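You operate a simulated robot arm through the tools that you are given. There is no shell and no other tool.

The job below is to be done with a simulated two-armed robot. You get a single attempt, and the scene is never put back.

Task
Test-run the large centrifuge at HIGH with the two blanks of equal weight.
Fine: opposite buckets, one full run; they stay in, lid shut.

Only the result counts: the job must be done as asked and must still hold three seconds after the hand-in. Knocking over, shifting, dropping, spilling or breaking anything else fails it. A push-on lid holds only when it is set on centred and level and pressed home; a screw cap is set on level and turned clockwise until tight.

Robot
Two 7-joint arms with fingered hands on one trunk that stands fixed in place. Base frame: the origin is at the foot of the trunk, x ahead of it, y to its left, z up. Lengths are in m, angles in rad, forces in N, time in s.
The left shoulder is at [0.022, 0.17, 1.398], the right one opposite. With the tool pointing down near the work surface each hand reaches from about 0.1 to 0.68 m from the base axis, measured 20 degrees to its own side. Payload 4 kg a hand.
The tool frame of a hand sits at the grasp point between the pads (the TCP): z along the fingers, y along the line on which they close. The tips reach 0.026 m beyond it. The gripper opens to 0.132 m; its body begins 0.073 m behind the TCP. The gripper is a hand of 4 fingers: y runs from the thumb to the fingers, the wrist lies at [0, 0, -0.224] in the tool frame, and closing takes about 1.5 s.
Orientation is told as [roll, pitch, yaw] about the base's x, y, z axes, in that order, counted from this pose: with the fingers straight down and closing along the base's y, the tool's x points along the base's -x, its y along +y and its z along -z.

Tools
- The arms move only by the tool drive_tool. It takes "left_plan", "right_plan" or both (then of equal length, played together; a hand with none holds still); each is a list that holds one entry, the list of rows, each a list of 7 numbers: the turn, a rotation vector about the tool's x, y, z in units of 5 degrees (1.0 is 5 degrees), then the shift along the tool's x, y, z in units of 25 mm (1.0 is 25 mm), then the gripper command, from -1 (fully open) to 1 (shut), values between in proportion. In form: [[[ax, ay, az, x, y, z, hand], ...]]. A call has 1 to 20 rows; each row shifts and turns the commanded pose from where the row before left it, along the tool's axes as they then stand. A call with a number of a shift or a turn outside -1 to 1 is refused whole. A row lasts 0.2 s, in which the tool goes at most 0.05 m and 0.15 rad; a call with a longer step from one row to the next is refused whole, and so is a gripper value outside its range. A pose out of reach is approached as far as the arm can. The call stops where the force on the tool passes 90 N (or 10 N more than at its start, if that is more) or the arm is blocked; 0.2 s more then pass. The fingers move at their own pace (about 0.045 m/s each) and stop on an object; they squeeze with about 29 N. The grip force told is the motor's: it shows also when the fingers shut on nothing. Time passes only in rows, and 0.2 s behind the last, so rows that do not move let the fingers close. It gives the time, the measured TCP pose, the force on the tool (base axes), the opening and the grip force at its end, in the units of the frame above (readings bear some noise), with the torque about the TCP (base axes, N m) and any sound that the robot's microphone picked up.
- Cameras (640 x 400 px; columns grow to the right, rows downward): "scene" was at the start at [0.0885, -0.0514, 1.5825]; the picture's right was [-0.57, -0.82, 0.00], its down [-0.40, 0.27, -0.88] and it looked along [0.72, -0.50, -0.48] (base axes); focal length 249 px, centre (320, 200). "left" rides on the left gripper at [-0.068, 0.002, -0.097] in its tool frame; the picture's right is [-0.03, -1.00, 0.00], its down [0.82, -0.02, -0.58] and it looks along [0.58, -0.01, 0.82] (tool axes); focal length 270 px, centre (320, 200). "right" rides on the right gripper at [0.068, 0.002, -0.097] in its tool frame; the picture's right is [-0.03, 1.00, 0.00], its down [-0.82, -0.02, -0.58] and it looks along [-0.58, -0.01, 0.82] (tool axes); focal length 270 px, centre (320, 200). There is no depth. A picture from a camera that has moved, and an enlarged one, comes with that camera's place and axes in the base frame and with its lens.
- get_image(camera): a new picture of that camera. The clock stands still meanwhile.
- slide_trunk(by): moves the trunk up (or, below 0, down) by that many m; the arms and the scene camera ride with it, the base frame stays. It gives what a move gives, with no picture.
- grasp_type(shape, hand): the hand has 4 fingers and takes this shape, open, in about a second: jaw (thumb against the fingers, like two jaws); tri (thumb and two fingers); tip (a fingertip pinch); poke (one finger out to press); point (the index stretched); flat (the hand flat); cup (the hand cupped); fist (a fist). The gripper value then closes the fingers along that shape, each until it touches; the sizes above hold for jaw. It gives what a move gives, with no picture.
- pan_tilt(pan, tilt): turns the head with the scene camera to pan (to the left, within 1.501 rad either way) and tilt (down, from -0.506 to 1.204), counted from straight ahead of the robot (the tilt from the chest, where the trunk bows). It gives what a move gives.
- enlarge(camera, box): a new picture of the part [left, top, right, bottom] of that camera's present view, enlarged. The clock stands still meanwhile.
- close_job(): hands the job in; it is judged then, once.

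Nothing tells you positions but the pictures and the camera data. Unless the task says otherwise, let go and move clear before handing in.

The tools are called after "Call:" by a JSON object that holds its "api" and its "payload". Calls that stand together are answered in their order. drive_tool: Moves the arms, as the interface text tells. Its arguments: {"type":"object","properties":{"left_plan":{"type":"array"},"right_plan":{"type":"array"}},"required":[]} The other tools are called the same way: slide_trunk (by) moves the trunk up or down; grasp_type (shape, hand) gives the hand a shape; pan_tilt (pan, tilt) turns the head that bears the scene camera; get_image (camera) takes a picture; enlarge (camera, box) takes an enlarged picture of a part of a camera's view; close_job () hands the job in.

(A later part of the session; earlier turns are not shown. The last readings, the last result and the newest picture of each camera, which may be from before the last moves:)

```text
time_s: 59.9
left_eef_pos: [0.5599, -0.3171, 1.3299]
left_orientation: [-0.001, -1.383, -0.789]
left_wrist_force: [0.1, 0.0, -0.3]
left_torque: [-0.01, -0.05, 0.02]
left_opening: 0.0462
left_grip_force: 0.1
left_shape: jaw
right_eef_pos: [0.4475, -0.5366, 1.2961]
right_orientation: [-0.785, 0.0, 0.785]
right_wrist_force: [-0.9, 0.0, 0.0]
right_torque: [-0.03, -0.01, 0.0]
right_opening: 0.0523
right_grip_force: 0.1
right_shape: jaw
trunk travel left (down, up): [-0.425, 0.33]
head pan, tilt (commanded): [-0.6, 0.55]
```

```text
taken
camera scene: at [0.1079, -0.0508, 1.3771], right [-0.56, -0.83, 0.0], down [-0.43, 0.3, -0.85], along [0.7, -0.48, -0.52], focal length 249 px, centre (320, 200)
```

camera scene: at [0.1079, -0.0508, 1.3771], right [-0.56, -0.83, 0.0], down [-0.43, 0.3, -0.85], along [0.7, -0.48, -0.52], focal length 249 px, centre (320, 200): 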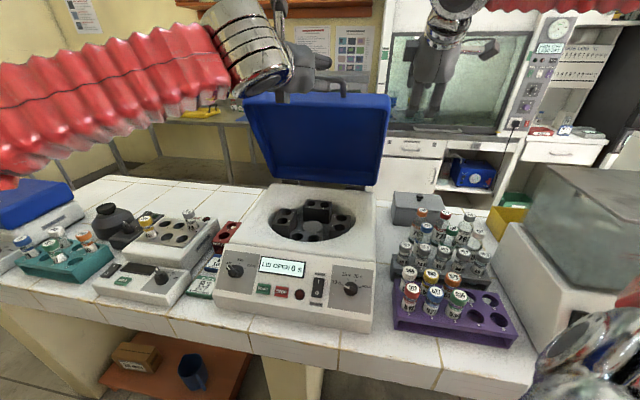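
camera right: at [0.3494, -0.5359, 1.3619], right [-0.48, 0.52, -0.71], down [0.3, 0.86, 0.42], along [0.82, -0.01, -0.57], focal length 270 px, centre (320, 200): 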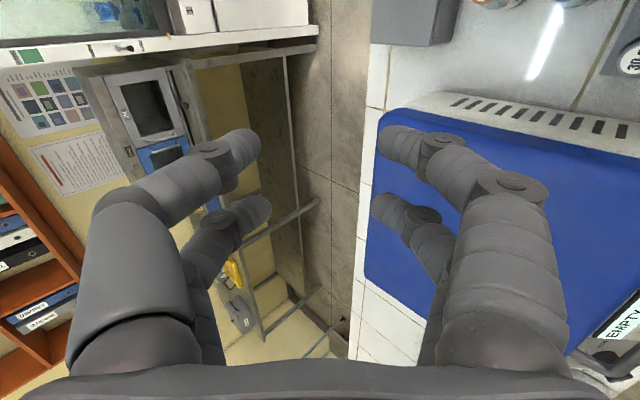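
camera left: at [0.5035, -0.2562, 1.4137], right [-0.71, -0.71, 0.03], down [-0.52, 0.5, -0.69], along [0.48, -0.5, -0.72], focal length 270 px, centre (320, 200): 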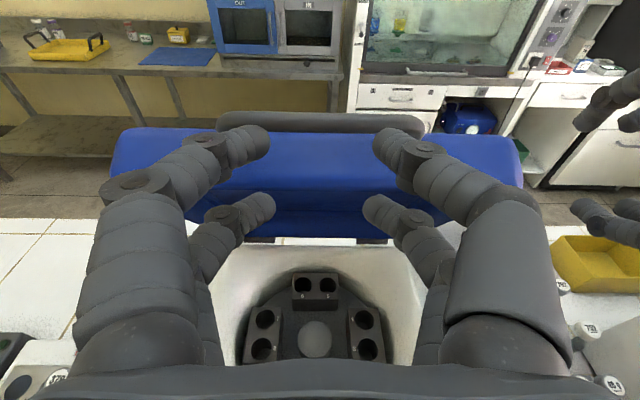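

The lid stays at roughly 70°. I'll retract the left arm and bring the right hand round in front (fingers closed) to push the lid further back from its inner side.

Call:
{"api": "drive_tool", "payload": {"left_plan": [[[0, 0, 0, 0, 0, -0.9, 0.3], [0, 0, 0, 0, 0, -0.9, 0.3], [0, 0, 0, 0, 0, -0.9, 0.3], [0, 0, 0, 0, 0, -0.9, 0.3], [0, 0, 0, 0, 0, -0.9, 0.3], [0, 0, 0, 0, 0, -0.9, 0.3], [0, 0, 0, 0, 0, -0.9, 0.3], [0, 0, 0, 0, 0, -0.9, 0.3], [0, 0, 0, 0, 0, -0.9, 0.3], [0, 0, 0, 0, 0, -0.9, 0.3]]], "right_plan": [[[0, 0, 0, 0, 0.566, -0.566, 1], [0, 0, 0, 0, 0.566, -0.566, 1], [0, 0, 0, 0, 0.566, -0.566, 1], [0, 0, 0, 0, 0.566, -0.566, 1], [0, 0, 0, 0, 0.566, -0.566, 1], [0, 0, 0, 0, 0.566, -0.566, 1], [0, 0, 0, 0, 0.566, -0.566, 1], [0, 0, 0, 0, 0, 0, 1], [0, 0, 0, 0, 0, 0, 1], [0, 0, 0, 0, 0, 0, 1]]]}}

Call:
{"api": "get_image", "payload": {"camera": "scene"}}

Call:
{"api": "get_image", "payload": {"camera": "right"}}

```text
time_s: 62.1
left_eef_pos: [0.4037, -0.1592, 1.373]
left_orientation: [0.003, -1.382, -0.793]
left_wrist_force: [0.6, 0.2, 0.1]
left_torque: [0.01, -0.02, 0.02]
left_opening: 0.046
left_grip_force: 0.1
left_shape: jaw
right_eef_pos: [0.3477, -0.4367, 1.2963]
right_orientation: [-0.785, 0.001, 0.786]
right_wrist_force: [-0.9, -0.7, 0.3]
right_torque: [0.01, 0.01, -0.02]
right_opening: 0.0001
right_grip_force: 28.8
right_shape: jaw
trunk travel left (down, up): [-0.425, 0.33]
head pan, tilt (commanded): [-0.6, 0.55]
```

```text
taken
camera scene: at [0.1073, -0.0502, 1.3772], right [-0.56, -0.83, 0.0], down [-0.43, 0.3, -0.85], along [0.7, -0.48, -0.52], focal length 249 px, centre (320, 200)
```

scene: 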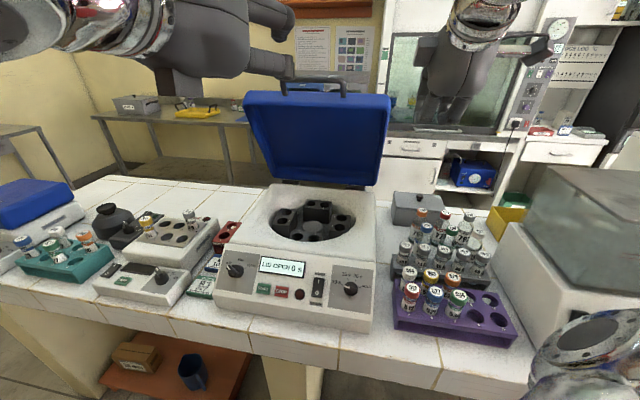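

```text
taken
camera right: at [0.2502, -0.4368, 1.3619], right [-0.48, 0.52, -0.71], down [0.3, 0.86, 0.42], along [0.82, -0.01, -0.57], focal length 270 px, centre (320, 200)
```

right: 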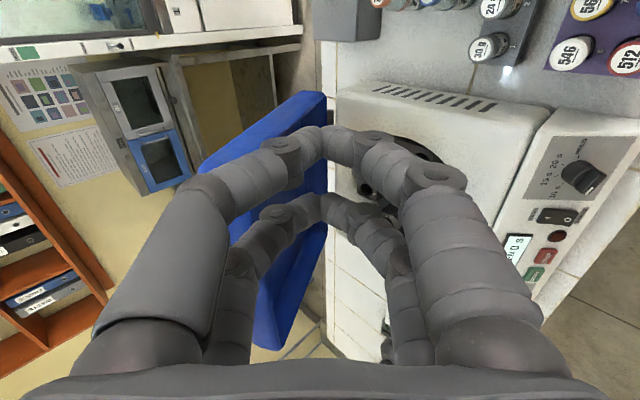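

The side view shows the lid leaning forward still. I move the left arm clear to the left, then the right hand across to the front of the lid.

Call:
{"api": "drive_tool", "payload": {"left_plan": [[[0, 0, 0, 0.76, 0.92, -0.79, 0.3], [0, 0, 0, 0.76, 0.92, -0.79, 0.3], [0, 0, 0, 0.76, 0.92, -0.79, 0.3], [0, 0, 0, 0.76, 0.92, -0.79, 0.3], [0, 0, 0, 0.76, 0.92, -0.79, 0.3], [0, 0, 0, 0.76, 0.92, -0.79, 0.3], [0, 0, 0, 0.76, 0.92, -0.79, 0.3], [0, 0, 0, 0.76, 0.92, -0.79, 0.3]]]}}

Call:
{"api": "drive_tool", "payload": {"right_plan": [[[0, 0, 0, -0.92, 0, 0, 1], [0, 0, 0, -0.92, 0, 0, 1], [0, 0, 0, -0.92, 0, 0, 1], [0, 0, 0, -0.92, 0, 0, 1], [0, 0, 0, -0.92, 0, 0, 1], [0, 0, 0, -0.92, 0, 0, 1], [0, 0, 0, -0.92, 0, 0, 1], [0, 0, 0, -0.92, 0, 0, 1], [0, 0, 0, 0, 0, 0, 1]]]}}

Call:
{"api": "get_image", "payload": {"camera": "scene"}}

Call:
{"api": "get_image", "payload": {"camera": "right"}}

```text
time_s: 63.9
left_eef_pos: [0.4357, 0.0993, 1.2677]
left_orientation: [0.001, -1.382, -0.797]
left_wrist_force: [0.2, 0.4, 0.0]
left_torque: [-0.03, 0.0, -0.03]
left_opening: 0.0464
left_grip_force: 0.1
left_shape: jaw
left hand out of reach, approached as far as the arm can: row 6, 7, 8
right_eef_pos: [0.3476, -0.436, 1.2956]
right_orientation: [-0.787, 0.0, 0.785]
right_wrist_force: [-0.8, 0.5, -0.7]
right_torque: [-0.02, 0.01, -0.03]
right_opening: 0.0
right_grip_force: 29.1
right_shape: jaw
trunk travel left (down, up): [-0.425, 0.33]
head pan, tilt (commanded): [-0.6, 0.55]
```

```text
time_s: 65.9
left_eef_pos: [0.435, 0.0986, 1.2691]
left_orientation: [0.0, -1.384, -0.797]
left_wrist_force: [0.1, -0.3, -0.1]
left_torque: [-0.01, -0.03, -0.02]
left_opening: 0.0462
left_grip_force: 0.0
left_shape: jaw
right_eef_pos: [0.4772, -0.3069, 1.2953]
right_orientation: [-0.785, 0.001, 0.785]
right_wrist_force: [-0.2, -0.4, -0.1]
right_torque: [-0.04, -0.01, 0.03]
right_opening: 0.0
right_grip_force: 29.2
right_shape: jaw
trunk travel left (down, up): [-0.425, 0.33]
head pan, tilt (commanded): [-0.6, 0.55]
```

```text
taken
camera scene: at [0.1068, -0.0505, 1.3772], right [-0.56, -0.83, 0.0], down [-0.43, 0.3, -0.85], along [0.7, -0.48, -0.52], focal length 249 px, centre (320, 200)
```

scene: 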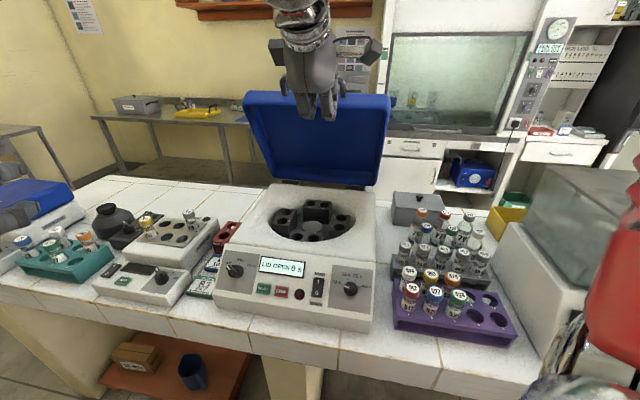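

```text
taken
camera right: at [0.38, -0.3073, 1.3609], right [-0.48, 0.52, -0.71], down [0.3, 0.86, 0.42], along [0.82, -0.01, -0.57], focal length 270 px, centre (320, 200)
```

right: 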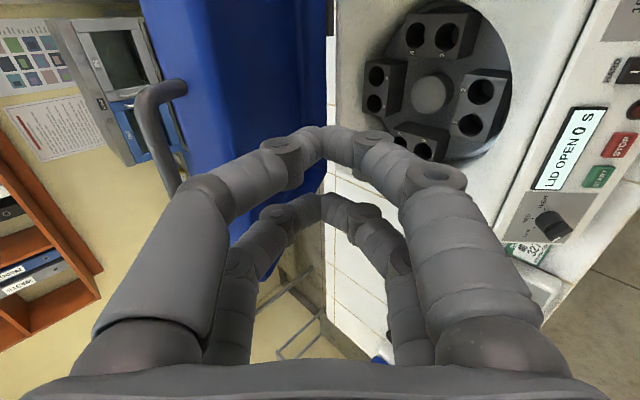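

The right hand is in front of the lid's inner face. I push it gently backward in stages.

Call:
{"api": "drive_tool", "payload": {"right_plan": [[[0, 0, 0, 0, -0.34, 0.79, 1], [0, 0, 0, 0, -0.34, 0.79, 1], [0, 0, 0, 0, -0.34, 0.79, 1], [0, 0, 0, 0, -0.34, 0.79, 1], [0, 0, 0, 0, -0.34, 0.79, 1], [0, 0, 0, 0, -0.566, 0.566, 1], [0, 0, 0, 0, -0.566, 0.566, 1], [0, 0, 0, 0, -0.566, 0.566, 1], [0, 0, 0, 0, 0, 0, 1]]]}}

Call:
{"api": "get_image", "payload": {"camera": "scene"}}

Call:
{"api": "get_image", "payload": {"camera": "right"}}

```text
time_s: 67.9
left_eef_pos: [0.4366, 0.0985, 1.2684]
left_orientation: [-0.001, -1.38, -0.791]
left_wrist_force: [0.2, -1.1, -0.4]
left_torque: [0.0, 0.0, -0.03]
left_opening: 0.0463
left_grip_force: 0.0
left_shape: jaw
right_eef_pos: [0.5928, -0.421, 1.2551]
right_orientation: [-0.786, 0.001, 0.785]
right_wrist_force: [-0.8, 1.1, -0.4]
right_torque: [-0.03, 0.01, -0.01]
right_opening: 0.0002
right_grip_force: 29.0
right_shape: jaw
trunk travel left (down, up): [-0.425, 0.33]
head pan, tilt (commanded): [-0.6, 0.55]
```

```text
taken
camera scene: at [0.1077, -0.0504, 1.3771], right [-0.56, -0.83, 0.0], down [-0.43, 0.3, -0.85], along [0.7, -0.48, -0.52], focal length 249 px, centre (320, 200)
```

scene: 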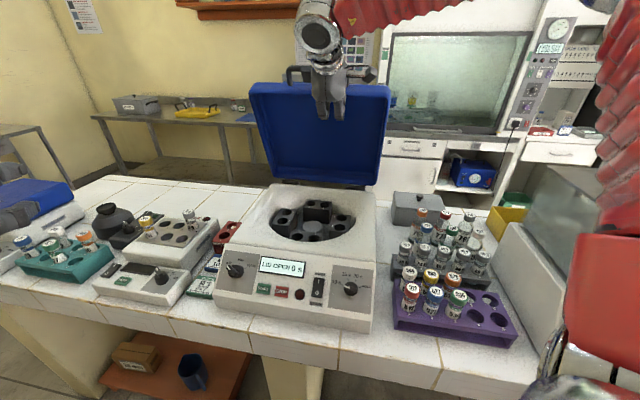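

```text
taken
camera right: at [0.4948, -0.4207, 1.3222], right [-0.48, 0.52, -0.71], down [0.3, 0.86, 0.42], along [0.82, -0.01, -0.57], focal length 270 px, centre (320, 200)
```

right: 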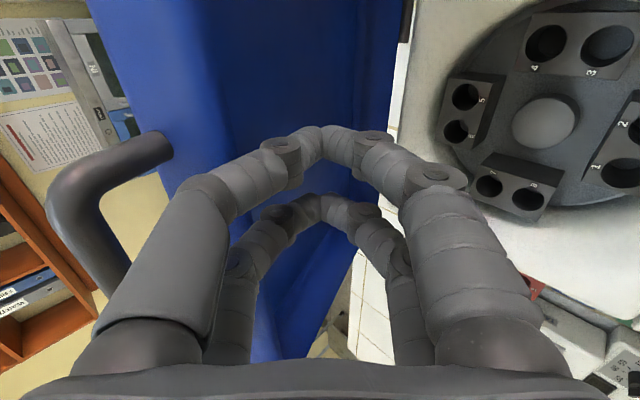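

The lid has moved back slightly with little force. I push another ~8 cm.

Call:
{"api": "drive_tool", "payload": {"right_plan": [[[0, 0, 0, 0, -0.5, 0.5, 1], [0, 0, 0, 0, -0.5, 0.5, 1], [0, 0, 0, 0, -0.5, 0.5, 1], [0, 0, 0, 0, -0.5, 0.5, 1], [0, 0, 0, 0, 0, 0, 1]]]}}

Call:
{"api": "get_image", "payload": {"camera": "scene"}}

Call:
{"api": "get_image", "payload": {"camera": "right"}}

```text
time_s: 69.1
left_eef_pos: [0.4363, 0.0982, 1.2687]
left_orientation: [0.0, -1.382, -0.794]
left_wrist_force: [0.0, 0.1, -0.6]
left_torque: [0.0, 0.03, 0.0]
left_opening: 0.0462
left_grip_force: 0.1
left_shape: jaw
right_eef_pos: [0.641, -0.4717, 1.2554]
right_orientation: [-0.785, 0.0, 0.785]
right_wrist_force: [-0.9, -0.7, 0.1]
right_torque: [0.03, 0.01, 0.02]
right_opening: 0.0
right_grip_force: 29.2
right_shape: jaw
trunk travel left (down, up): [-0.425, 0.33]
head pan, tilt (commanded): [-0.6, 0.55]
```

```text
taken
camera scene: at [0.1075, -0.0503, 1.3772], right [-0.56, -0.83, 0.0], down [-0.43, 0.3, -0.85], along [0.7, -0.48, -0.52], focal length 249 px, centre (320, 200)
```

scene: 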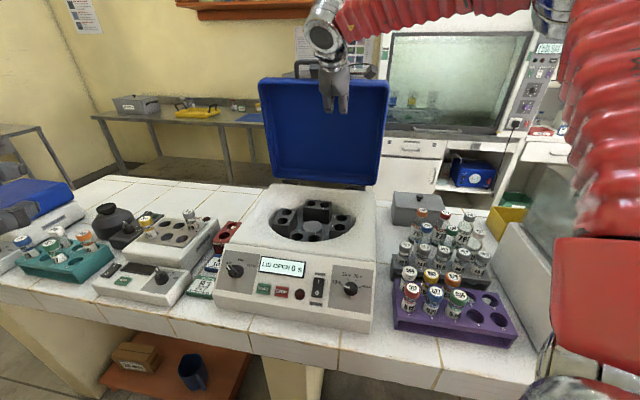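

```text
taken
camera right: at [0.5435, -0.471, 1.3216], right [-0.48, 0.52, -0.71], down [0.3, 0.86, 0.42], along [0.82, -0.01, -0.57], focal length 270 px, centre (320, 200)
```

right: 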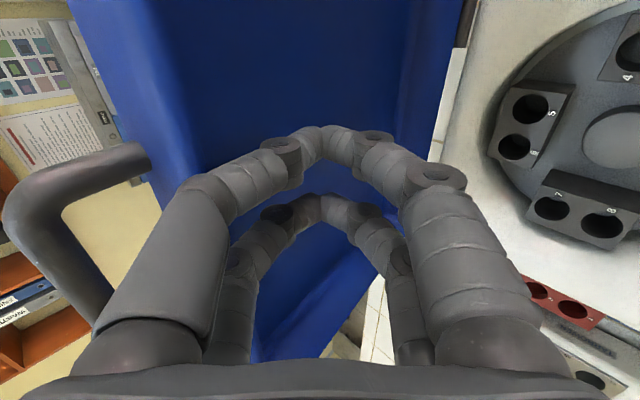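

The lid follows easily and is now about vertical. One last small push for clearance, then I retreat and straighten the right hand to point down.

Call:
{"api": "drive_tool", "payload": {"right_plan": [[[0, 0, 0, 0, -0.5, 0.5, 1], [0, 0, 0, 0, 0.5, -0.5, 1], [0, 0, 0, 0, 0.6, -0.6, 1], [0, 0, 0, 0, 0.6, -0.6, 1], [0, 0, 0, 0, 0.6, -0.6, 1], [0, 0, 0, 0, 0.6, -0.6, 1], [0, 0, 0, 0, 0.6, -0.6, 1], [0, 0, 0, 0, 0.6, -0.6, 1], [0, 0, 0, 0, 0.6, -0.6, 1], [0, 0, 0, 0, 0.6, -0.6, 1], [0, 0, 0, 0, 0.6, -0.6, 1], [0, 0, 0, 0, 0.6, -0.6, 1], [0, 0, 0, 0, 0, 0, 0.2]]]}}

Call:
{"api": "get_image", "payload": {"camera": "scene"}}

Call:
{"api": "get_image", "payload": {"camera": "right"}}

```text
time_s: 71.9
left_eef_pos: [0.4365, 0.0985, 1.2689]
left_orientation: [0.0, -1.381, -0.792]
left_wrist_force: [-0.5, -0.5, -0.3]
left_torque: [-0.03, 0.01, -0.03]
left_opening: 0.046
left_grip_force: 0.0
left_shape: jaw
right_eef_pos: [0.4925, -0.3219, 1.2564]
right_orientation: [-0.784, 0.0, 0.786]
right_wrist_force: [0.3, 0.3, 0.1]
right_torque: [0.0, 0.01, -0.01]
right_opening: 0.0508
right_grip_force: 0.0
right_shape: jaw
trunk travel left (down, up): [-0.425, 0.33]
head pan, tilt (commanded): [-0.6, 0.55]
```

```text
taken
camera scene: at [0.1079, -0.0506, 1.3771], right [-0.56, -0.83, 0.0], down [-0.43, 0.3, -0.85], along [0.7, -0.48, -0.52], focal length 249 px, centre (320, 200)
```

scene: 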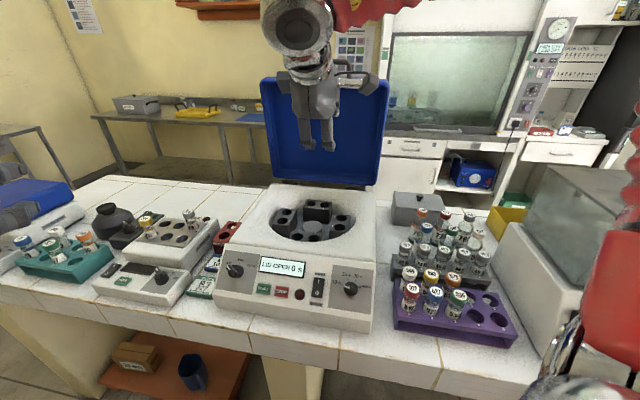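

```text
taken
camera right: at [0.3939, -0.3205, 1.3222], right [-0.48, 0.52, -0.71], down [0.3, 0.86, 0.42], along [0.82, -0.01, -0.57], focal length 270 px, centre (320, 200)
```

right: 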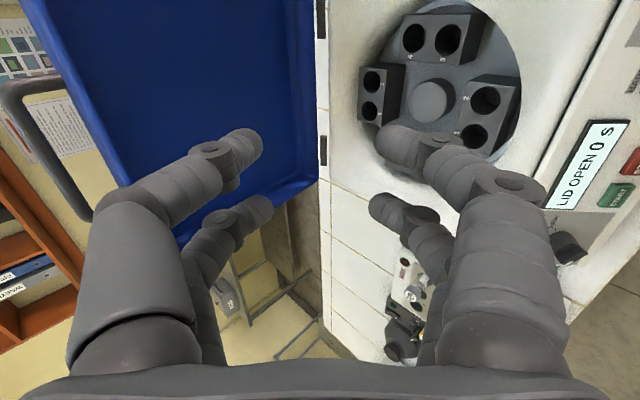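

Lid stands open on its own. Now I turn the right hand to point straight down (keeping the 45° yaw so it closes across the vial row) and move it over the grey rack.

Call:
{"api": "drive_tool", "payload": {"right_plan": [[[-1, 0, 0, 0, 0, 0, 0.2], [-1, 0, 0, 0, 0, 0, 0.2], [-1, 0, 0, 0, 0, 0, 0.2], [-1, 0, 0, 0, 0, 0, 0.2], [-1, 0, 0, 0, 0, 0, 0.2], [-1, 0, 0, 0, 0, 0, 0.2], [-1, 0, 0, 0, 0, 0, 0.2], [-1, 0, 0, 0, 0, 0, 0.2], [-1, 0, 0, 0, 0, 0, 0.2], [0, 0, 0, 0.917, -0.112, 0.2, 0.2], [0, 0, 0, 0.917, -0.112, 0.2, 0.2], [0, 0, 0, 0.917, -0.112, 0.2, 0.2], [0, 0, 0, 0.917, -0.112, 0.2, 0.2], [0, 0, 0, 0.917, -0.112, 0.2, 0.2], [0, 0, 0, 0.917, -0.112, 0.2, 0.2], [0, 0, 0, 0.917, -0.112, 0.2, 0.2], [0, 0, 0, 0.917, -0.112, 0.2, 0.2], [0, 0, 0, 0.917, -0.112, 0.2, 0.2]]]}}

Call:
{"api": "get_image", "payload": {"camera": "scene"}}

Call:
{"api": "get_image", "payload": {"camera": "right"}}

```text
time_s: 75.7
left_eef_pos: [0.4368, 0.0986, 1.2683]
left_orientation: [0.002, -1.382, -0.798]
left_wrist_force: [-0.2, 0.9, -0.9]
left_torque: [0.0, -0.01, -0.02]
left_opening: 0.0465
left_grip_force: 0.0
left_shape: jaw
right_eef_pos: [0.3645, -0.4865, 1.2094]
right_orientation: [0.001, -0.001, 0.785]
right_wrist_force: [0.6, 0.6, -0.6]
right_torque: [0.05, -0.01, 0.01]
right_opening: 0.0525
right_grip_force: 0.0
right_shape: jaw
trunk travel left (down, up): [-0.425, 0.33]
head pan, tilt (commanded): [-0.6, 0.55]
```

```text
taken
camera scene: at [0.107, -0.051, 1.3772], right [-0.56, -0.83, 0.0], down [-0.43, 0.3, -0.85], along [0.7, -0.48, -0.52], focal length 249 px, centre (320, 200)
```

scene: 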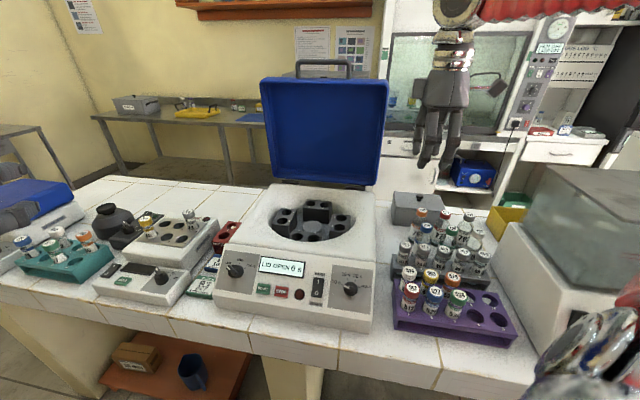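

```text
taken
camera right: at [0.3151, -0.5336, 1.3052], right [-0.69, 0.72, 0.0], down [0.59, 0.56, 0.58], along [0.42, 0.4, -0.82], focal length 270 px, centre (320, 200)
```

right: 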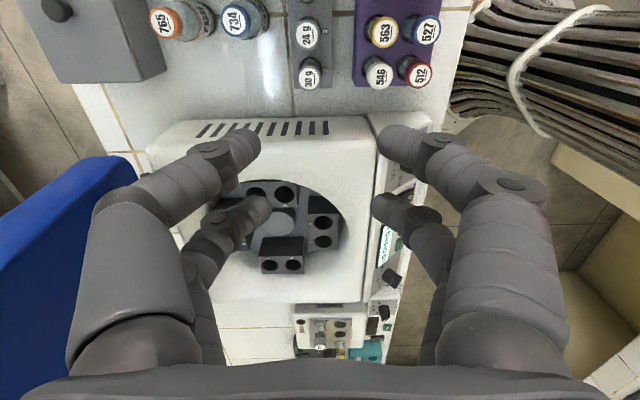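

The hand is vertical at the right height. I move over the blanks' row for a close look.

Call:
{"api": "drive_tool", "payload": {"right_plan": [[[0, 0, 0, 0.685, -0.08, 0.55, 0.2], [0, 0, 0, 0.685, -0.08, 0.55, 0.2], [0, 0, 0, 0.685, -0.08, 0.55, 0.2], [0, 0, 0, 0.685, -0.08, 0.55, 0.2], [0, 0, 0, 0.685, -0.08, 0.55, 0.2], [0, 0, 0, 0.685, -0.08, 0.55, 0.2], [0, 0, 0, 0.685, -0.08, 0.55, 0.2], [0, 0, 0, 0.685, -0.08, 0.55, 0.2], [0, 0, 0, 0, 0, 0, 0.2]]]}}

Call:
{"api": "get_image", "payload": {"camera": "right"}}

Call:
{"api": "get_image", "payload": {"camera": "scene"}}

```text
time_s: 77.7
left_eef_pos: [0.4365, 0.0981, 1.2682]
left_orientation: [-0.002, -1.38, -0.791]
left_wrist_force: [-0.7, 1.9, 0.3]
left_torque: [0.0, 0.02, 0.02]
left_opening: 0.0463
left_grip_force: 0.1
left_shape: jaw
right_eef_pos: [0.2788, -0.5926, 1.0988]
right_orientation: [0.001, -0.001, 0.786]
right_wrist_force: [0.2, 0.6, 0.5]
right_torque: [-0.01, 0.03, -0.01]
right_opening: 0.0524
right_grip_force: 0.0
right_shape: jaw
trunk travel left (down, up): [-0.425, 0.33]
head pan, tilt (commanded): [-0.6, 0.55]
```

```text
taken
camera right: at [0.2282, -0.6397, 1.1947], right [-0.69, 0.72, 0.0], down [0.59, 0.56, 0.58], along [0.42, 0.4, -0.82], focal length 270 px, centre (320, 200)
```

right: 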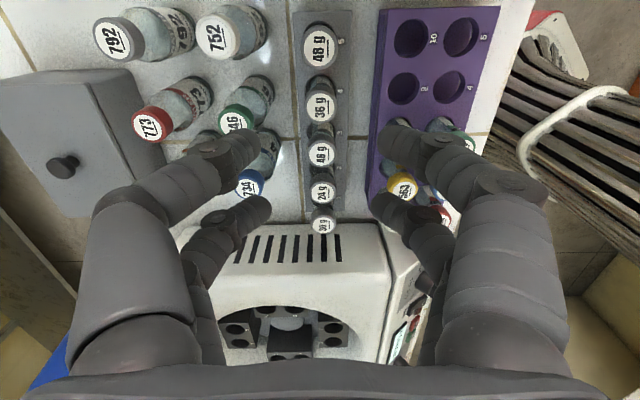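

```text
taken
camera scene: at [0.1077, -0.0504, 1.3771], right [-0.56, -0.83, 0.0], down [-0.43, 0.3, -0.85], along [0.7, -0.48, -0.52], focal length 249 px, centre (320, 200)
```

scene: 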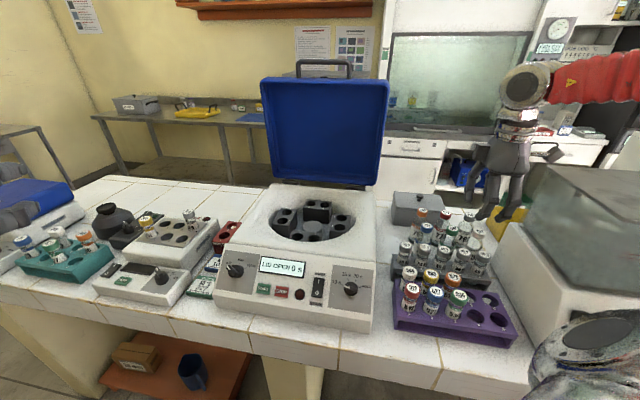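

The row of blanks lines up perfectly with the hand's plane: 48 g (hole 5) is 4.4 cm to the tool's +x side, 48 g (hole 3) 4.9 cm to the −x side. I'll go above hole 5, narrow the jaw to ~34 mm, and descend partway.

Call:
{"api": "drive_tool", "payload": {"right_plan": [[[0, 0, 0, 0.58, 0, 0.5, 0.48], [0, 0, 0, 0.58, 0, 0.5, 0.48], [0, 0, 0, 0.58, 0, 0.5, 0.48], [0, 0, 0, 0, 0, 0.5, 0.48], [0, 0, 0, 0, 0, 0, 0.48]]]}}

Call:
{"api": "get_image", "payload": {"camera": "right"}}

Call:
{"api": "enlarge", "payload": {"camera": "scene", "box": [380, 140, 560, 340]}}

```text
time_s: 78.9
left_eef_pos: [0.4369, 0.1027, 1.2671]
left_orientation: [-0.016, -1.383, -0.779]
left_wrist_force: [-0.2, -0.6, -0.8]
left_torque: [0.0, 0.01, -0.02]
left_opening: 0.0465
left_grip_force: 0.0
left_shape: jaw
right_eef_pos: [0.248, -0.6215, 1.0537]
right_orientation: [-0.006, 0.004, 0.786]
right_wrist_force: [9.3, 11.0, 26.1]
right_torque: [-2.73, 2.85, -0.03]
right_opening: 0.0348
right_grip_force: 0.0
right_shape: jaw
trunk travel left (down, up): [-0.425, 0.33]
head pan, tilt (commanded): [-0.6, 0.55]
```

```text
taken
camera right: at [0.1988, -0.6679, 1.1498], right [-0.69, 0.72, -0.01], down [0.59, 0.57, 0.58], along [0.42, 0.39, -0.82], focal length 270 px, centre (320, 200)
```

right: 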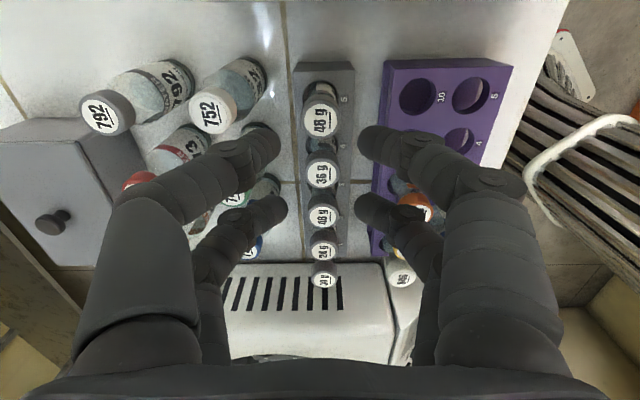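

```text
2.00 times, centred on (470, 240) of scene
camera zoom: at [0.1087, -0.0462, 1.3775], right [-0.56, -0.83, 0.0], down [-0.43, 0.29, -0.85], along [0.7, -0.48, -0.52], focal length 499 px, centre (20, 120)
```

zoom: 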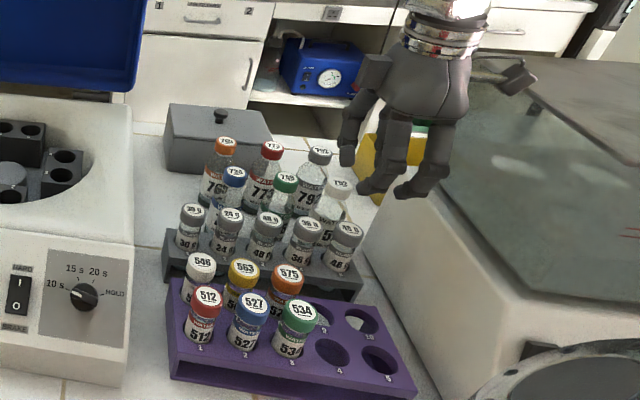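

The wrist reads 26 N although the fingers touch nothing, so some part of the arm (likely the elbow near the box at the right) is touching. I back up at once and look around.

Call:
{"api": "drive_tool", "payload": {"right_plan": [[[0, 0, 0, -0.3, 0, -0.6, 0.48], [0, 0, 0, -0.5, 0, -0.6, 0.48], [0, 0, 0, -0.5, 0, -0.6, 0.48], [0, 0, 0, 0, 0, 0, 0.48]]]}}

Call:
{"api": "pan_tilt", "payload": {"pan": -1.2, "tilt": 0.6}}

Call:
{"api": "get_image", "payload": {"camera": "scene"}}

Call:
{"api": "get_image", "payload": {"camera": "left"}}

```text
time_s: 79.9
left_eef_pos: [0.4364, 0.0974, 1.2679]
left_orientation: [0.002, -1.379, -0.796]
left_wrist_force: [0.9, -1.3, 0.6]
left_torque: [-0.02, -0.01, 0.01]
left_opening: 0.0461
left_grip_force: 0.0
left_shape: jaw
right_eef_pos: [0.2708, -0.6008, 1.0951]
right_orientation: [0.001, -0.001, 0.784]
right_wrist_force: [-0.1, 0.0, 0.6]
right_torque: [-0.01, 0.04, 0.02]
right_opening: 0.0348
right_grip_force: 0.1
right_shape: jaw
trunk travel left (down, up): [-0.425, 0.33]
head pan, tilt (commanded): [-0.6, 0.55]
```

```text
time_s: 80.9
left_eef_pos: [0.4363, 0.099, 1.2677]
left_orientation: [0.0, -1.382, -0.793]
left_wrist_force: [0.4, -0.3, 0.2]
left_torque: [0.0, -0.03, 0.01]
left_opening: 0.0462
left_grip_force: 0.1
left_shape: jaw
right_eef_pos: [0.2716, -0.6007, 1.0969]
right_orientation: [0.001, 0.0, 0.787]
right_wrist_force: [1.0, 0.3, 0.6]
right_torque: [-0.03, -0.04, 0.0]
right_opening: 0.0346
right_grip_force: 0.0
right_shape: jaw
trunk travel left (down, up): [-0.425, 0.33]
head pan, tilt (commanded): [-1.201, 0.6]
```

```text
taken
camera scene: at [0.0654, -0.0821, 1.3727], right [-0.93, -0.36, 0.0], down [-0.21, 0.53, -0.83], along [0.3, -0.77, -0.56], focal length 249 px, centre (320, 200)
```

scene: 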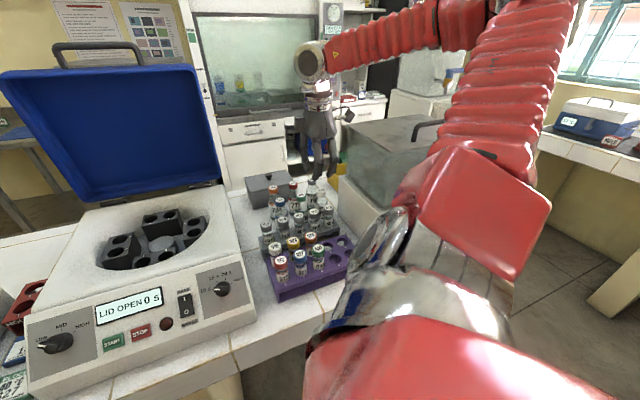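

```text
taken
camera left: at [0.3797, 0.1596, 1.353], right [-0.71, -0.7, 0.02], down [-0.52, 0.5, -0.69], along [0.48, -0.5, -0.72], focal length 270 px, centre (320, 200)
```

left: 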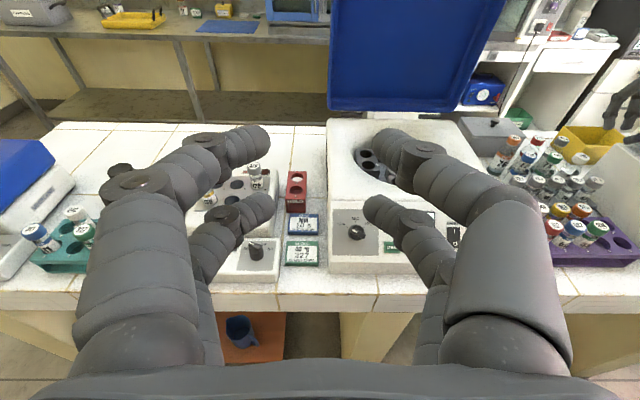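

The contact was the wrist-camera block against the tall box to the right of the rack; nothing visibly moved. I'll turn the right hand by 180° (yaw −135°) so that the block points away from the box, after raising it.

Call:
{"api": "drive_tool", "payload": {"right_plan": [[[0, 0, 0, -0.6, 0, -0.9, 0.48], [0, 0, 0, -0.6, 0, -0.9, 0.48], [0, 0, 0, -0.6, 0, -0.9, 0.48], [0, 0, 0, -0.6, 0, -0.9, 0.48], [0, 0, 1, 0, 0, 0, 0.48], [0, 0, 1, 0, 0, 0, 0.48], [0, 0, 1, 0, 0, 0, 0.48], [0, 0, 1, 0, 0, 0, 0.48], [0, 0, 1, 0, 0, 0, 0.48], [0, 0, 1, 0, 0, 0, 0.48], [0, 0, 1, 0, 0, 0, 0.48], [0, 0, 1, 0, 0, 0, 0.48], [0, 0, 1, 0, 0, 0, 0.48], [0, 0, 1, 0, 0, 0, 0.48], [0, 0, 1, 0, 0, 0, 0.48], [0, 0, 1, 0, 0, 0, 0.48], [0, 0, 1, 0, 0, 0, 0.48], [0, 0, 1, 0, 0, 0, 0.48], [0, 0, 1, 0, 0, 0, 0.48], [0, 0, 1, 0, 0, 0, 0.48]]]}}

Call:
{"api": "drive_tool", "payload": {"right_plan": [[[0, 0, 1, 0, 0, 0, 0.48], [0, 0, 1, 0, 0, 0, 0.48], [0, 0, 1, 0, 0, 0, 0.48], [0, 0, 1, 0, 0, 0, 0.48], [0, 0, 1, 0, 0, 0, 0.48], [0, 0, 1, 0, 0, 0, 0.48], [0, 0, 1, 0, 0, 0, 0.48], [0, 0, 1, 0, 0, 0, 0.48], [0, 0, 1, 0, 0, 0, 0.48], [0, 0, 1, 0, 0, 0, 0.48], [0, 0, 1, 0, 0, 0, 0.48], [0, 0, 1, 0, 0, 0, 0.48], [0, 0, 1, 0, 0, 0, 0.48], [0, 0, 1, 0, 0, 0, 0.48], [0, 0, 1, 0, 0, 0, 0.48], [0, 0, 1, 0, 0, 0, 0.48], [0, 0, 1, 0, 0, 0, 0.48], [0, 0, 1, 0, 0, 0, 0.48], [0, 0, 1, 0, 0, 0, 0.48], [0, 0, 1, 0, 0, 0, 0.48]]]}}

Call:
{"api": "get_image", "payload": {"camera": "right"}}

Call:
{"api": "get_image", "payload": {"camera": "scene"}}

```text
time_s: 85.1
left_eef_pos: [0.4369, 0.098, 1.2688]
left_orientation: [0.0, -1.384, -0.792]
left_wrist_force: [-0.3, 0.8, -0.7]
left_torque: [0.0, 0.01, 0.02]
left_opening: 0.0463
left_grip_force: 0.1
left_shape: jaw
right_eef_pos: [0.3136, -0.557, 1.1852]
right_orientation: [0.001, 0.0, -0.613]
right_wrist_force: [-0.2, 0.0, 1.1]
right_torque: [-0.03, -0.01, 0.05]
right_opening: 0.035
right_grip_force: 0.1
right_shape: jaw
trunk travel left (down, up): [-0.425, 0.33]
head pan, tilt (commanded): [-1.201, 0.6]
```

```text
time_s: 89.3
left_eef_pos: [0.4366, 0.0983, 1.268]
left_orientation: [-0.001, -1.38, -0.791]
left_wrist_force: [0.1, 0.1, -0.6]
left_torque: [-0.01, 0.07, -0.02]
left_opening: 0.0462
left_grip_force: 0.1
left_shape: jaw
right_eef_pos: [0.3228, -0.7109, 1.1637]
right_orientation: [-0.004, 0.002, -2.355]
right_wrist_force: [-0.3, -0.1, -0.7]
right_torque: [0.02, 0.03, 0.02]
right_opening: 0.0344
right_grip_force: 0.0
right_shape: jaw
right hand out of reach, approached as far as the arm can: row 14, 15, 16, 17, 18, 19, 20
trunk travel left (down, up): [-0.425, 0.33]
head pan, tilt (commanded): [-1.201, 0.6]
```

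```text
taken
camera right: at [0.3719, -0.6643, 1.2589], right [0.69, -0.72, 0.0], down [-0.59, -0.57, 0.58], along [-0.42, -0.4, -0.82], focal length 270 px, centre (320, 200)
```

right: 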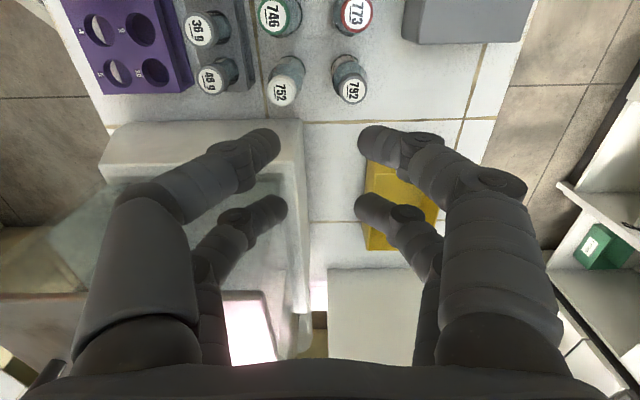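

```text
taken
camera scene: at [0.0661, -0.0825, 1.3726], right [-0.93, -0.36, 0.0], down [-0.21, 0.53, -0.82], along [0.3, -0.77, -0.57], focal length 249 px, centre (320, 200)
```

scene: 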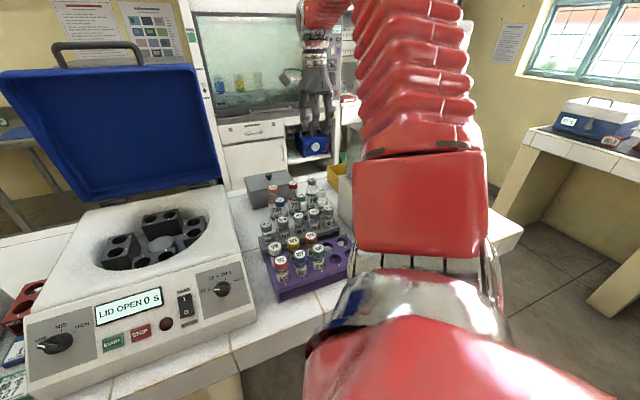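

At yaw −135° the wrist limit pushed the hand off over the box, so that yaw isn't usable here. I raise it, swing the yaw back to +45°, and will instead tilt the hand a little when picking hole 5 so the camera block clears the box.

Call:
{"api": "drive_tool", "payload": {"right_plan": [[[0, 0, 0, 0.4, 0, -0.8, 0.48], [0, 0, 0, 0.4, 0, -0.8, 0.48], [0, 0, 0, 0.4, 0, -0.8, 0.48], [0, 0, -1, 0.4, 0, -0.4, 0.48], [0, 0, -1, 0.4, 0, 0, 0.48], [0, 0, -1, 0.4, 0, 0, 0.48], [0, 0, -1, 0.4, 0, 0, 0.48], [0, 0, -1, 0, 0, 0, 0.48], [0, 0, -1, 0, 0, 0, 0.48], [0, 0, -1, 0, 0, 0, 0.48], [0, 0, -1, 0, 0, 0, 0.48], [0, 0, -1, 0, 0, 0, 0.48], [0, 0, -1, 0, 0, 0, 0.48], [0, 0, -1, 0, 0, 0, 0.48], [0, 0, -1, 0, 0, 0, 0.48], [0, 0, -1, 0, 0, 0, 0.48]]]}}

Call:
{"api": "drive_tool", "payload": {"right_plan": [[[0, 0, -1, 0, 0, 0, 0.48], [0, 0, -1, 0, 0, 0, 0.48], [0, 0, -1, 0, 0, 0, 0.48], [0, 0, -1, 0, 0, 0, 0.48], [0, 0, -1, 0, 0, 0, 0.48], [0, 0, -1, 0, 0, 0, 0.48], [0, 0, -1, 0, 0, 0, 0.48], [0, 0, -1, 0, 0, 0, 0.48], [0, 0, -1, 0, 0, 0, 0.48], [0, 0, -1, 0, 0, 0, 0.48], [0, 0, -1, 0, 0, 0, 0.48], [0, 0, -1, 0, 0, 0, 0.48], [0, 0, -1, 0, 0, 0, 0.48], [0, 0, -1, 0, 0, 0, 0.48]]]}}

Call:
{"api": "get_image", "payload": {"camera": "right"}}

Call:
{"api": "get_image", "payload": {"camera": "scene"}}

```text
time_s: 92.7
left_eef_pos: [0.436, 0.099, 1.2681]
left_orientation: [0.001, -1.38, -0.793]
left_wrist_force: [0.2, -0.4, 0.6]
left_torque: [0.01, 0.0, 0.03]
left_opening: 0.0463
left_grip_force: 0.0
left_shape: jaw
right_eef_pos: [0.3669, -0.687, 1.2318]
right_orientation: [0.001, -0.001, -1.22]
right_wrist_force: [0.3, 0.3, 0.7]
right_torque: [0.01, -0.02, 0.0]
right_opening: 0.0347
right_grip_force: 0.2
right_shape: jaw
right hand out of reach, approached as far as the arm can: row 1, 2, 3
trunk travel left (down, up): [-0.425, 0.33]
head pan, tilt (commanded): [-1.201, 0.6]
```

```text
time_s: 95.7
left_eef_pos: [0.436, 0.0979, 1.2684]
left_orientation: [0.0, -1.381, -0.793]
left_wrist_force: [0.2, -0.3, 1.0]
left_torque: [0.01, -0.01, 0.02]
left_opening: 0.0461
left_grip_force: 0.1
left_shape: jaw
right_eef_pos: [0.3671, -0.6874, 1.23]
right_orientation: [0.001, 0.003, 0.002]
right_wrist_force: [-0.2, -0.7, 0.0]
right_torque: [-0.01, -0.01, -0.02]
right_opening: 0.0345
right_grip_force: 0.1
right_shape: jaw
trunk travel left (down, up): [-0.425, 0.33]
head pan, tilt (commanded): [-1.201, 0.6]
```

```text
taken
camera right: at [0.2993, -0.6857, 1.3264], right [0.02, 1.0, 0.0], down [0.82, -0.02, 0.58], along [0.58, -0.01, -0.82], focal length 270 px, centre (320, 200)
```

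right: 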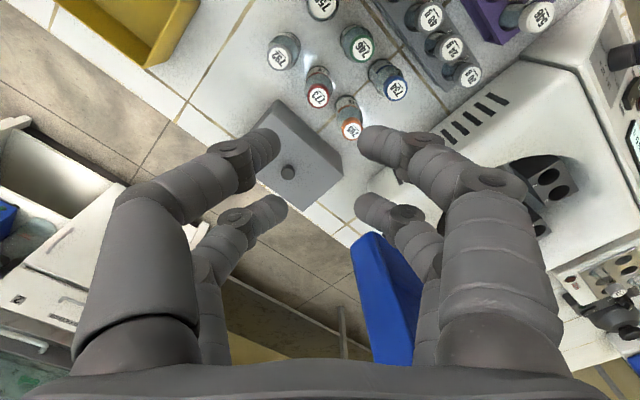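

```text
taken
camera scene: at [0.0655, -0.0822, 1.3726], right [-0.93, -0.36, 0.0], down [-0.2, 0.53, -0.82], along [0.3, -0.77, -0.57], focal length 249 px, centre (320, 200)
```

scene: 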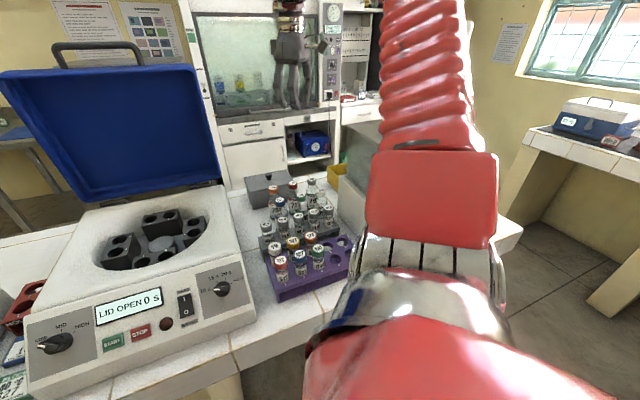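

Back at yaw 0. I move over hole 3's blank at (0.314,-0.558), turn to yaw +45° again, and lower for a close look.

Call:
{"api": "drive_tool", "payload": {"right_plan": [[[0, 0, -1, 0.36, 0.86, 0, 0.48], [0, 0, 0, 0.42, 0.82, 0, 0.48], [0, 0, 0, 0.42, 0.82, 0, 0.48], [0, 0, 0, 0.42, 0.82, 0, 0.48], [0, 0, 0, 0.42, 0.82, 0, 0.48], [0, 0, 0, 0.42, 0.82, 0, 0.48], [0, 0, -1, 0, 0, 0, 0.48], [0, 0, -1, 0, 0, 0, 0.48], [0, 0, -1, 0, 0, 0, 0.48], [0, 0, -1, 0, 0, 0, 0.48], [0, 0, -1, 0, 0, 0, 0.48], [0, 0, -1, 0, 0, 0, 0.48], [0, 0, -1, 0, 0, 0, 0.48], [0, 0, -1, 0, 0, 0, 0.48], [0, 0, 0, 0, 0, 0.9, 0.48], [0, 0, 0, 0, 0, 0.9, 0.48], [0, 0, 0, 0, 0, 0.9, 0.48], [0, 0, 0, 0, 0, 0.9, 0.48], [0, 0, 0, 0, 0, 0.9, 0.48], [0, 0, 0, 0, 0, 0, 0.48]]]}}

Call:
{"api": "get_image", "payload": {"camera": "right"}}

Call:
{"api": "get_image", "payload": {"camera": "scene"}}

```text
time_s: 99.9
left_eef_pos: [0.4364, 0.0995, 1.2683]
left_orientation: [-0.001, -1.384, -0.795]
left_wrist_force: [-0.9, -1.0, 0.9]
left_torque: [-0.02, -0.01, 0.04]
left_opening: 0.0461
left_grip_force: 0.1
left_shape: jaw
right_eef_pos: [0.298, -0.5674, 1.1174]
right_orientation: [-0.001, 0.0, 0.784]
right_wrist_force: [0.0, 0.4, -0.5]
right_torque: [-0.02, -0.03, -0.02]
right_opening: 0.0346
right_grip_force: 0.0
right_shape: jaw
trunk travel left (down, up): [-0.425, 0.33]
head pan, tilt (commanded): [-1.201, 0.6]
```

```text
taken
camera right: at [0.2478, -0.615, 1.2123], right [-0.69, 0.72, 0.0], down [0.59, 0.56, 0.58], along [0.42, 0.4, -0.82], focal length 270 px, centre (320, 200)
```

right: 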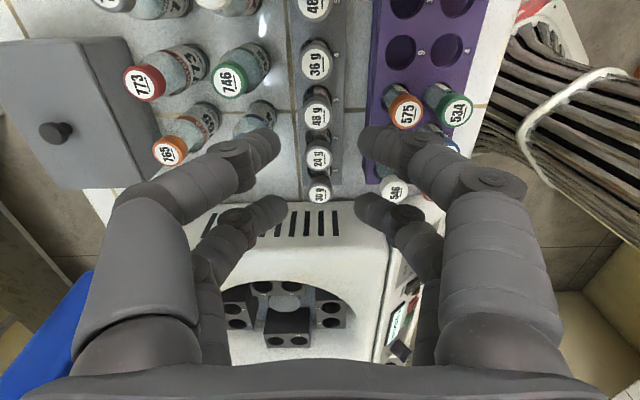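

```text
taken
camera scene: at [0.0652, -0.0819, 1.3727], right [-0.93, -0.36, 0.0], down [-0.2, 0.53, -0.83], along [0.3, -0.77, -0.56], focal length 249 px, centre (320, 200)
```

scene: 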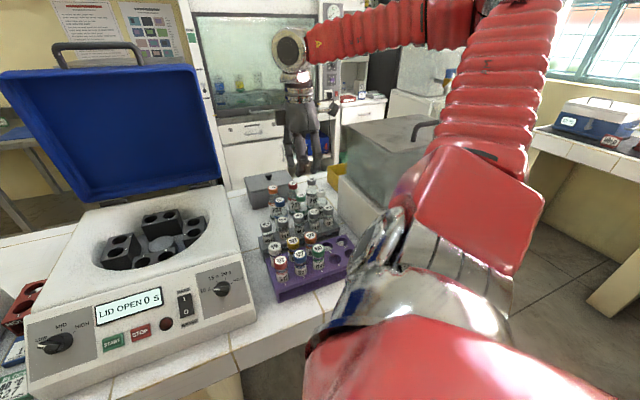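

Cap tops come out at z≈0.955, hole 3 blank at about (0.310,-0.558). I centre over it and descend to just above for a final alignment look.

Call:
{"api": "drive_tool", "payload": {"right_plan": [[[0, 0, 0, -0.3, -0.04, 0.78, 0.45], [0, 0, 0, -0.3, -0.04, 0.78, 0.45], [0, 0, 0, 0, 0, 0.78, 0.45], [0, 0, 0, 0, 0, 0.78, 0.45], [0, 0, 0, 0, 0, 0.78, 0.45], [0, 0, 0, 0, 0, 0, 0.45]]]}}

Call:
{"api": "get_image", "payload": {"camera": "right"}}

Call:
{"api": "enlarge", "payload": {"camera": "scene", "box": [240, 100, 380, 310]}}

```text
time_s: 101.3
left_eef_pos: [0.4361, 0.0989, 1.2684]
left_orientation: [0.0, -1.383, -0.795]
left_wrist_force: [-0.1, -0.5, -0.5]
left_torque: [0.03, -0.01, 0.01]
left_opening: 0.0461
left_grip_force: 0.0
left_shape: jaw
right_eef_pos: [0.3102, -0.5574, 1.0211]
right_orientation: [0.0, 0.001, 0.786]
right_wrist_force: [-0.2, 0.6, -0.9]
right_torque: [-0.01, -0.01, -0.02]
right_opening: 0.0362
right_grip_force: 0.0
right_shape: jaw
trunk travel left (down, up): [-0.425, 0.33]
head pan, tilt (commanded): [-1.201, 0.6]
```

```text
taken
camera right: at [0.26, -0.6061, 1.1163], right [-0.69, 0.72, 0.0], down [0.59, 0.56, 0.58], along [0.42, 0.4, -0.82], focal length 270 px, centre (320, 200)
```

right: 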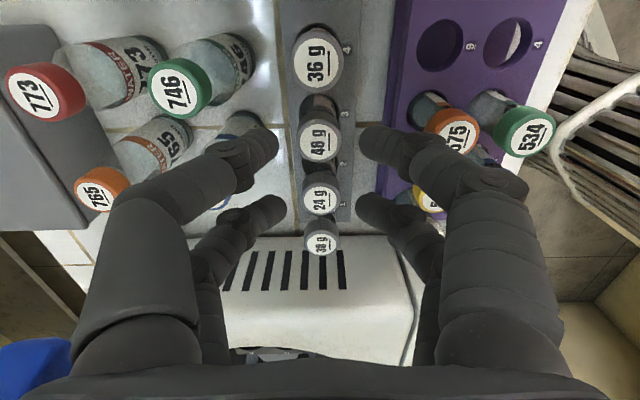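

```text
1.90 times, centred on (310, 205) of scene
camera zoom: at [0.0653, -0.082, 1.3727], right [-0.93, -0.36, 0.0], down [-0.2, 0.53, -0.83], along [0.3, -0.77, -0.56], focal length 475 px, centre (339, 190)
```

zoom: 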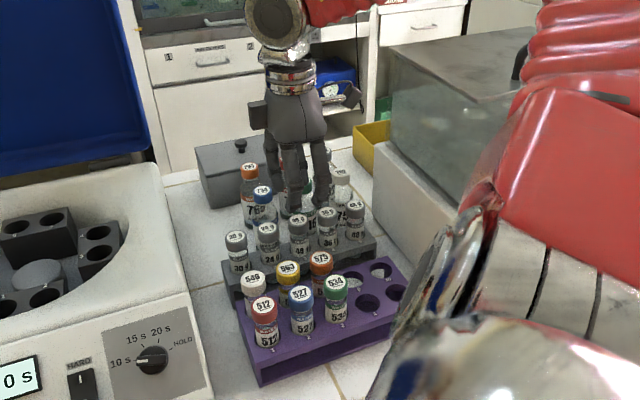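

Alignment is right on (cap at the expected pixel). I lower the open fingers around the cap of blank 3.

Call:
{"api": "drive_tool", "payload": {"right_plan": [[[0, 0, 0, 0, 0, 0.6, 0.45], [0, 0, 0, 0, 0, 0.6, 0.45], [0, 0, 0, 0, 0, 0.6, 0.45], [0, 0, 0, 0, 0, 0.5, 0.45], [0, 0, 0, 0, 0, 0, 0.45]]]}}

Call:
{"api": "get_image", "payload": {"camera": "right"}}

Call:
{"api": "enlarge", "payload": {"camera": "scene", "box": [240, 100, 380, 310]}}

```text
time_s: 102.5
left_eef_pos: [0.4362, 0.0982, 1.2678]
left_orientation: [0.002, -1.382, -0.794]
left_wrist_force: [-0.2, 1.2, -0.9]
left_torque: [0.02, -0.01, -0.03]
left_opening: 0.0461
left_grip_force: 0.0
left_shape: jaw
right_eef_pos: [0.3113, -0.5586, 0.9639]
right_orientation: [-0.001, 0.0, 0.787]
right_wrist_force: [0.0, 0.6, 0.1]
right_torque: [0.03, 0.01, -0.02]
right_opening: 0.0357
right_grip_force: 0.2
right_shape: jaw
trunk travel left (down, up): [-0.425, 0.33]
head pan, tilt (commanded): [-1.201, 0.6]
```

```text
taken
camera right: at [0.26, -0.6063, 1.0595], right [-0.69, 0.72, 0.0], down [0.59, 0.56, 0.58], along [0.42, 0.4, -0.82], focal length 270 px, centre (320, 200)
```

right: 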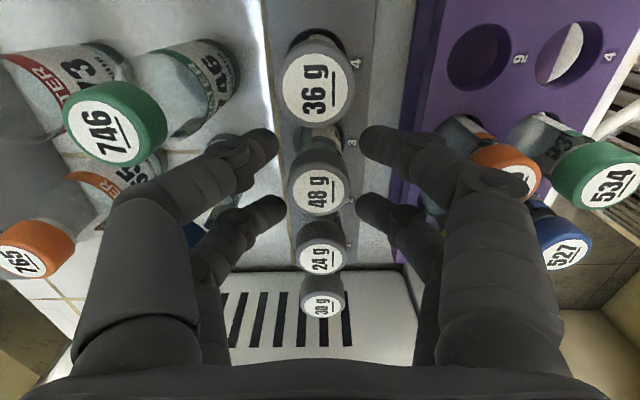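

```text
1.90 times, centred on (310, 205) of scene
camera zoom: at [0.0653, -0.082, 1.3727], right [-0.93, -0.36, 0.0], down [-0.2, 0.53, -0.83], along [0.3, -0.77, -0.57], focal length 475 px, centre (339, 190)
```

zoom: 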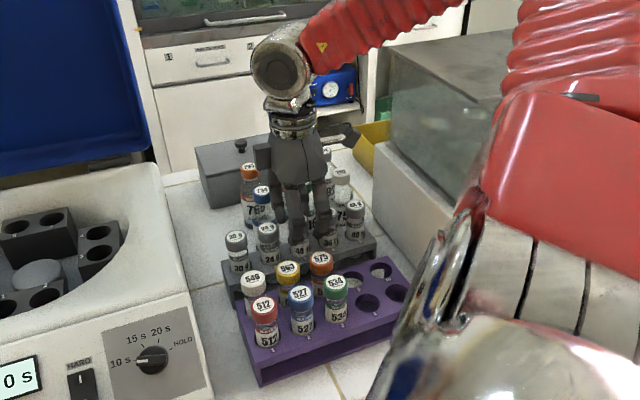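

The cap sits centred between both finger pairs with no contact. I close the grip and then lift straight up.

Call:
{"api": "drive_tool", "payload": {"right_plan": [[[0, 0, 0, 0, 0, 0, 1], [0, 0, 0, 0, 0, 0, 1], [0, 0, 0, 0, 0, 0, 1], [0, 0, 0, 0, 0, 0, 1], [0, 0, 0, 0, 0, 0, 1], [0, 0, 0, 0, 0, 0, 1]]]}}

Call:
{"api": "get_image", "payload": {"camera": "right"}}

```text
time_s: 103.9
left_eef_pos: [0.4362, 0.0985, 1.2677]
left_orientation: [0.0, -1.381, -0.794]
left_wrist_force: [-0.3, 0.2, 1.1]
left_torque: [0.02, -0.01, 0.0]
left_opening: 0.0462
left_grip_force: 0.1
left_shape: jaw
right_eef_pos: [0.3101, -0.5593, 0.9632]
right_orientation: [0.0, -0.001, 0.785]
right_wrist_force: [-0.1, -0.7, -1.3]
right_torque: [-0.03, 0.02, 0.03]
right_opening: 0.0
right_grip_force: 29.2
right_shape: jaw
trunk travel left (down, up): [-0.425, 0.33]
head pan, tilt (commanded): [-1.201, 0.6]
```

```text
taken
camera right: at [0.2602, -0.6065, 1.0594], right [-0.69, 0.72, 0.0], down [0.59, 0.56, 0.58], along [0.42, 0.4, -0.82], focal length 270 px, centre (320, 200)
```

right: 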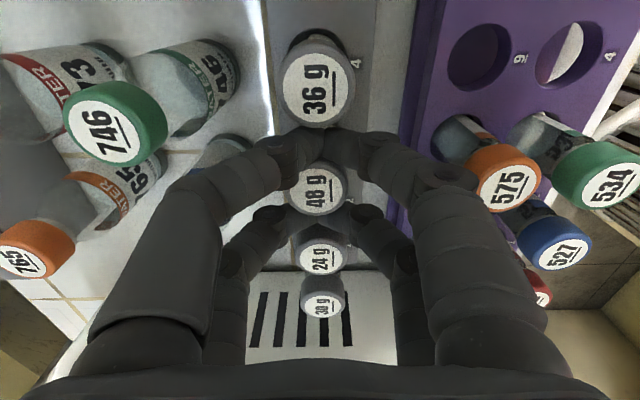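

The near finger pair closed in front of the cap instead of on it. I'll zoom in to see what the fingers are touching before moving.

Call:
{"api": "enlarge", "payload": {"camera": "right", "box": [220, 100, 420, 260]}}

Call:
{"api": "enlarge", "payload": {"camera": "scene", "box": [280, 160, 350, 240]}}

```text
2.50 times, centred on (320, 180) of right
camera zoom: at [0.2602, -0.6065, 1.0594], right [-0.69, 0.72, 0.0], down [0.59, 0.56, 0.58], along [0.42, 0.4, -0.82], focal length 676 px, centre (320, 250)
```

zoom: 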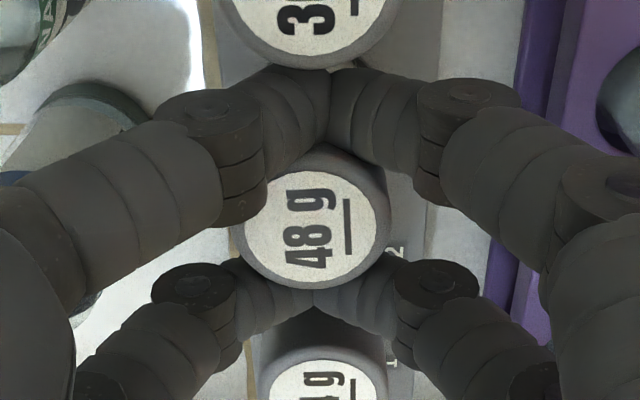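

```text
5.00 times, centred on (315, 200) of scene
camera zoom: at [0.0655, -0.0823, 1.3726], right [-0.93, -0.36, 0.0], down [-0.2, 0.53, -0.82], along [0.3, -0.77, -0.57], focal length 1247 px, centre (345, 200)
```

zoom: 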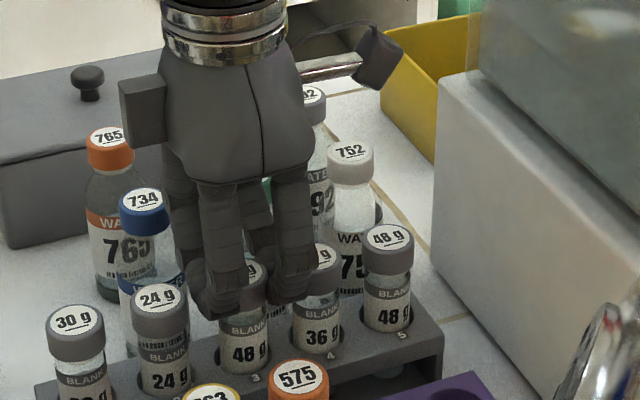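

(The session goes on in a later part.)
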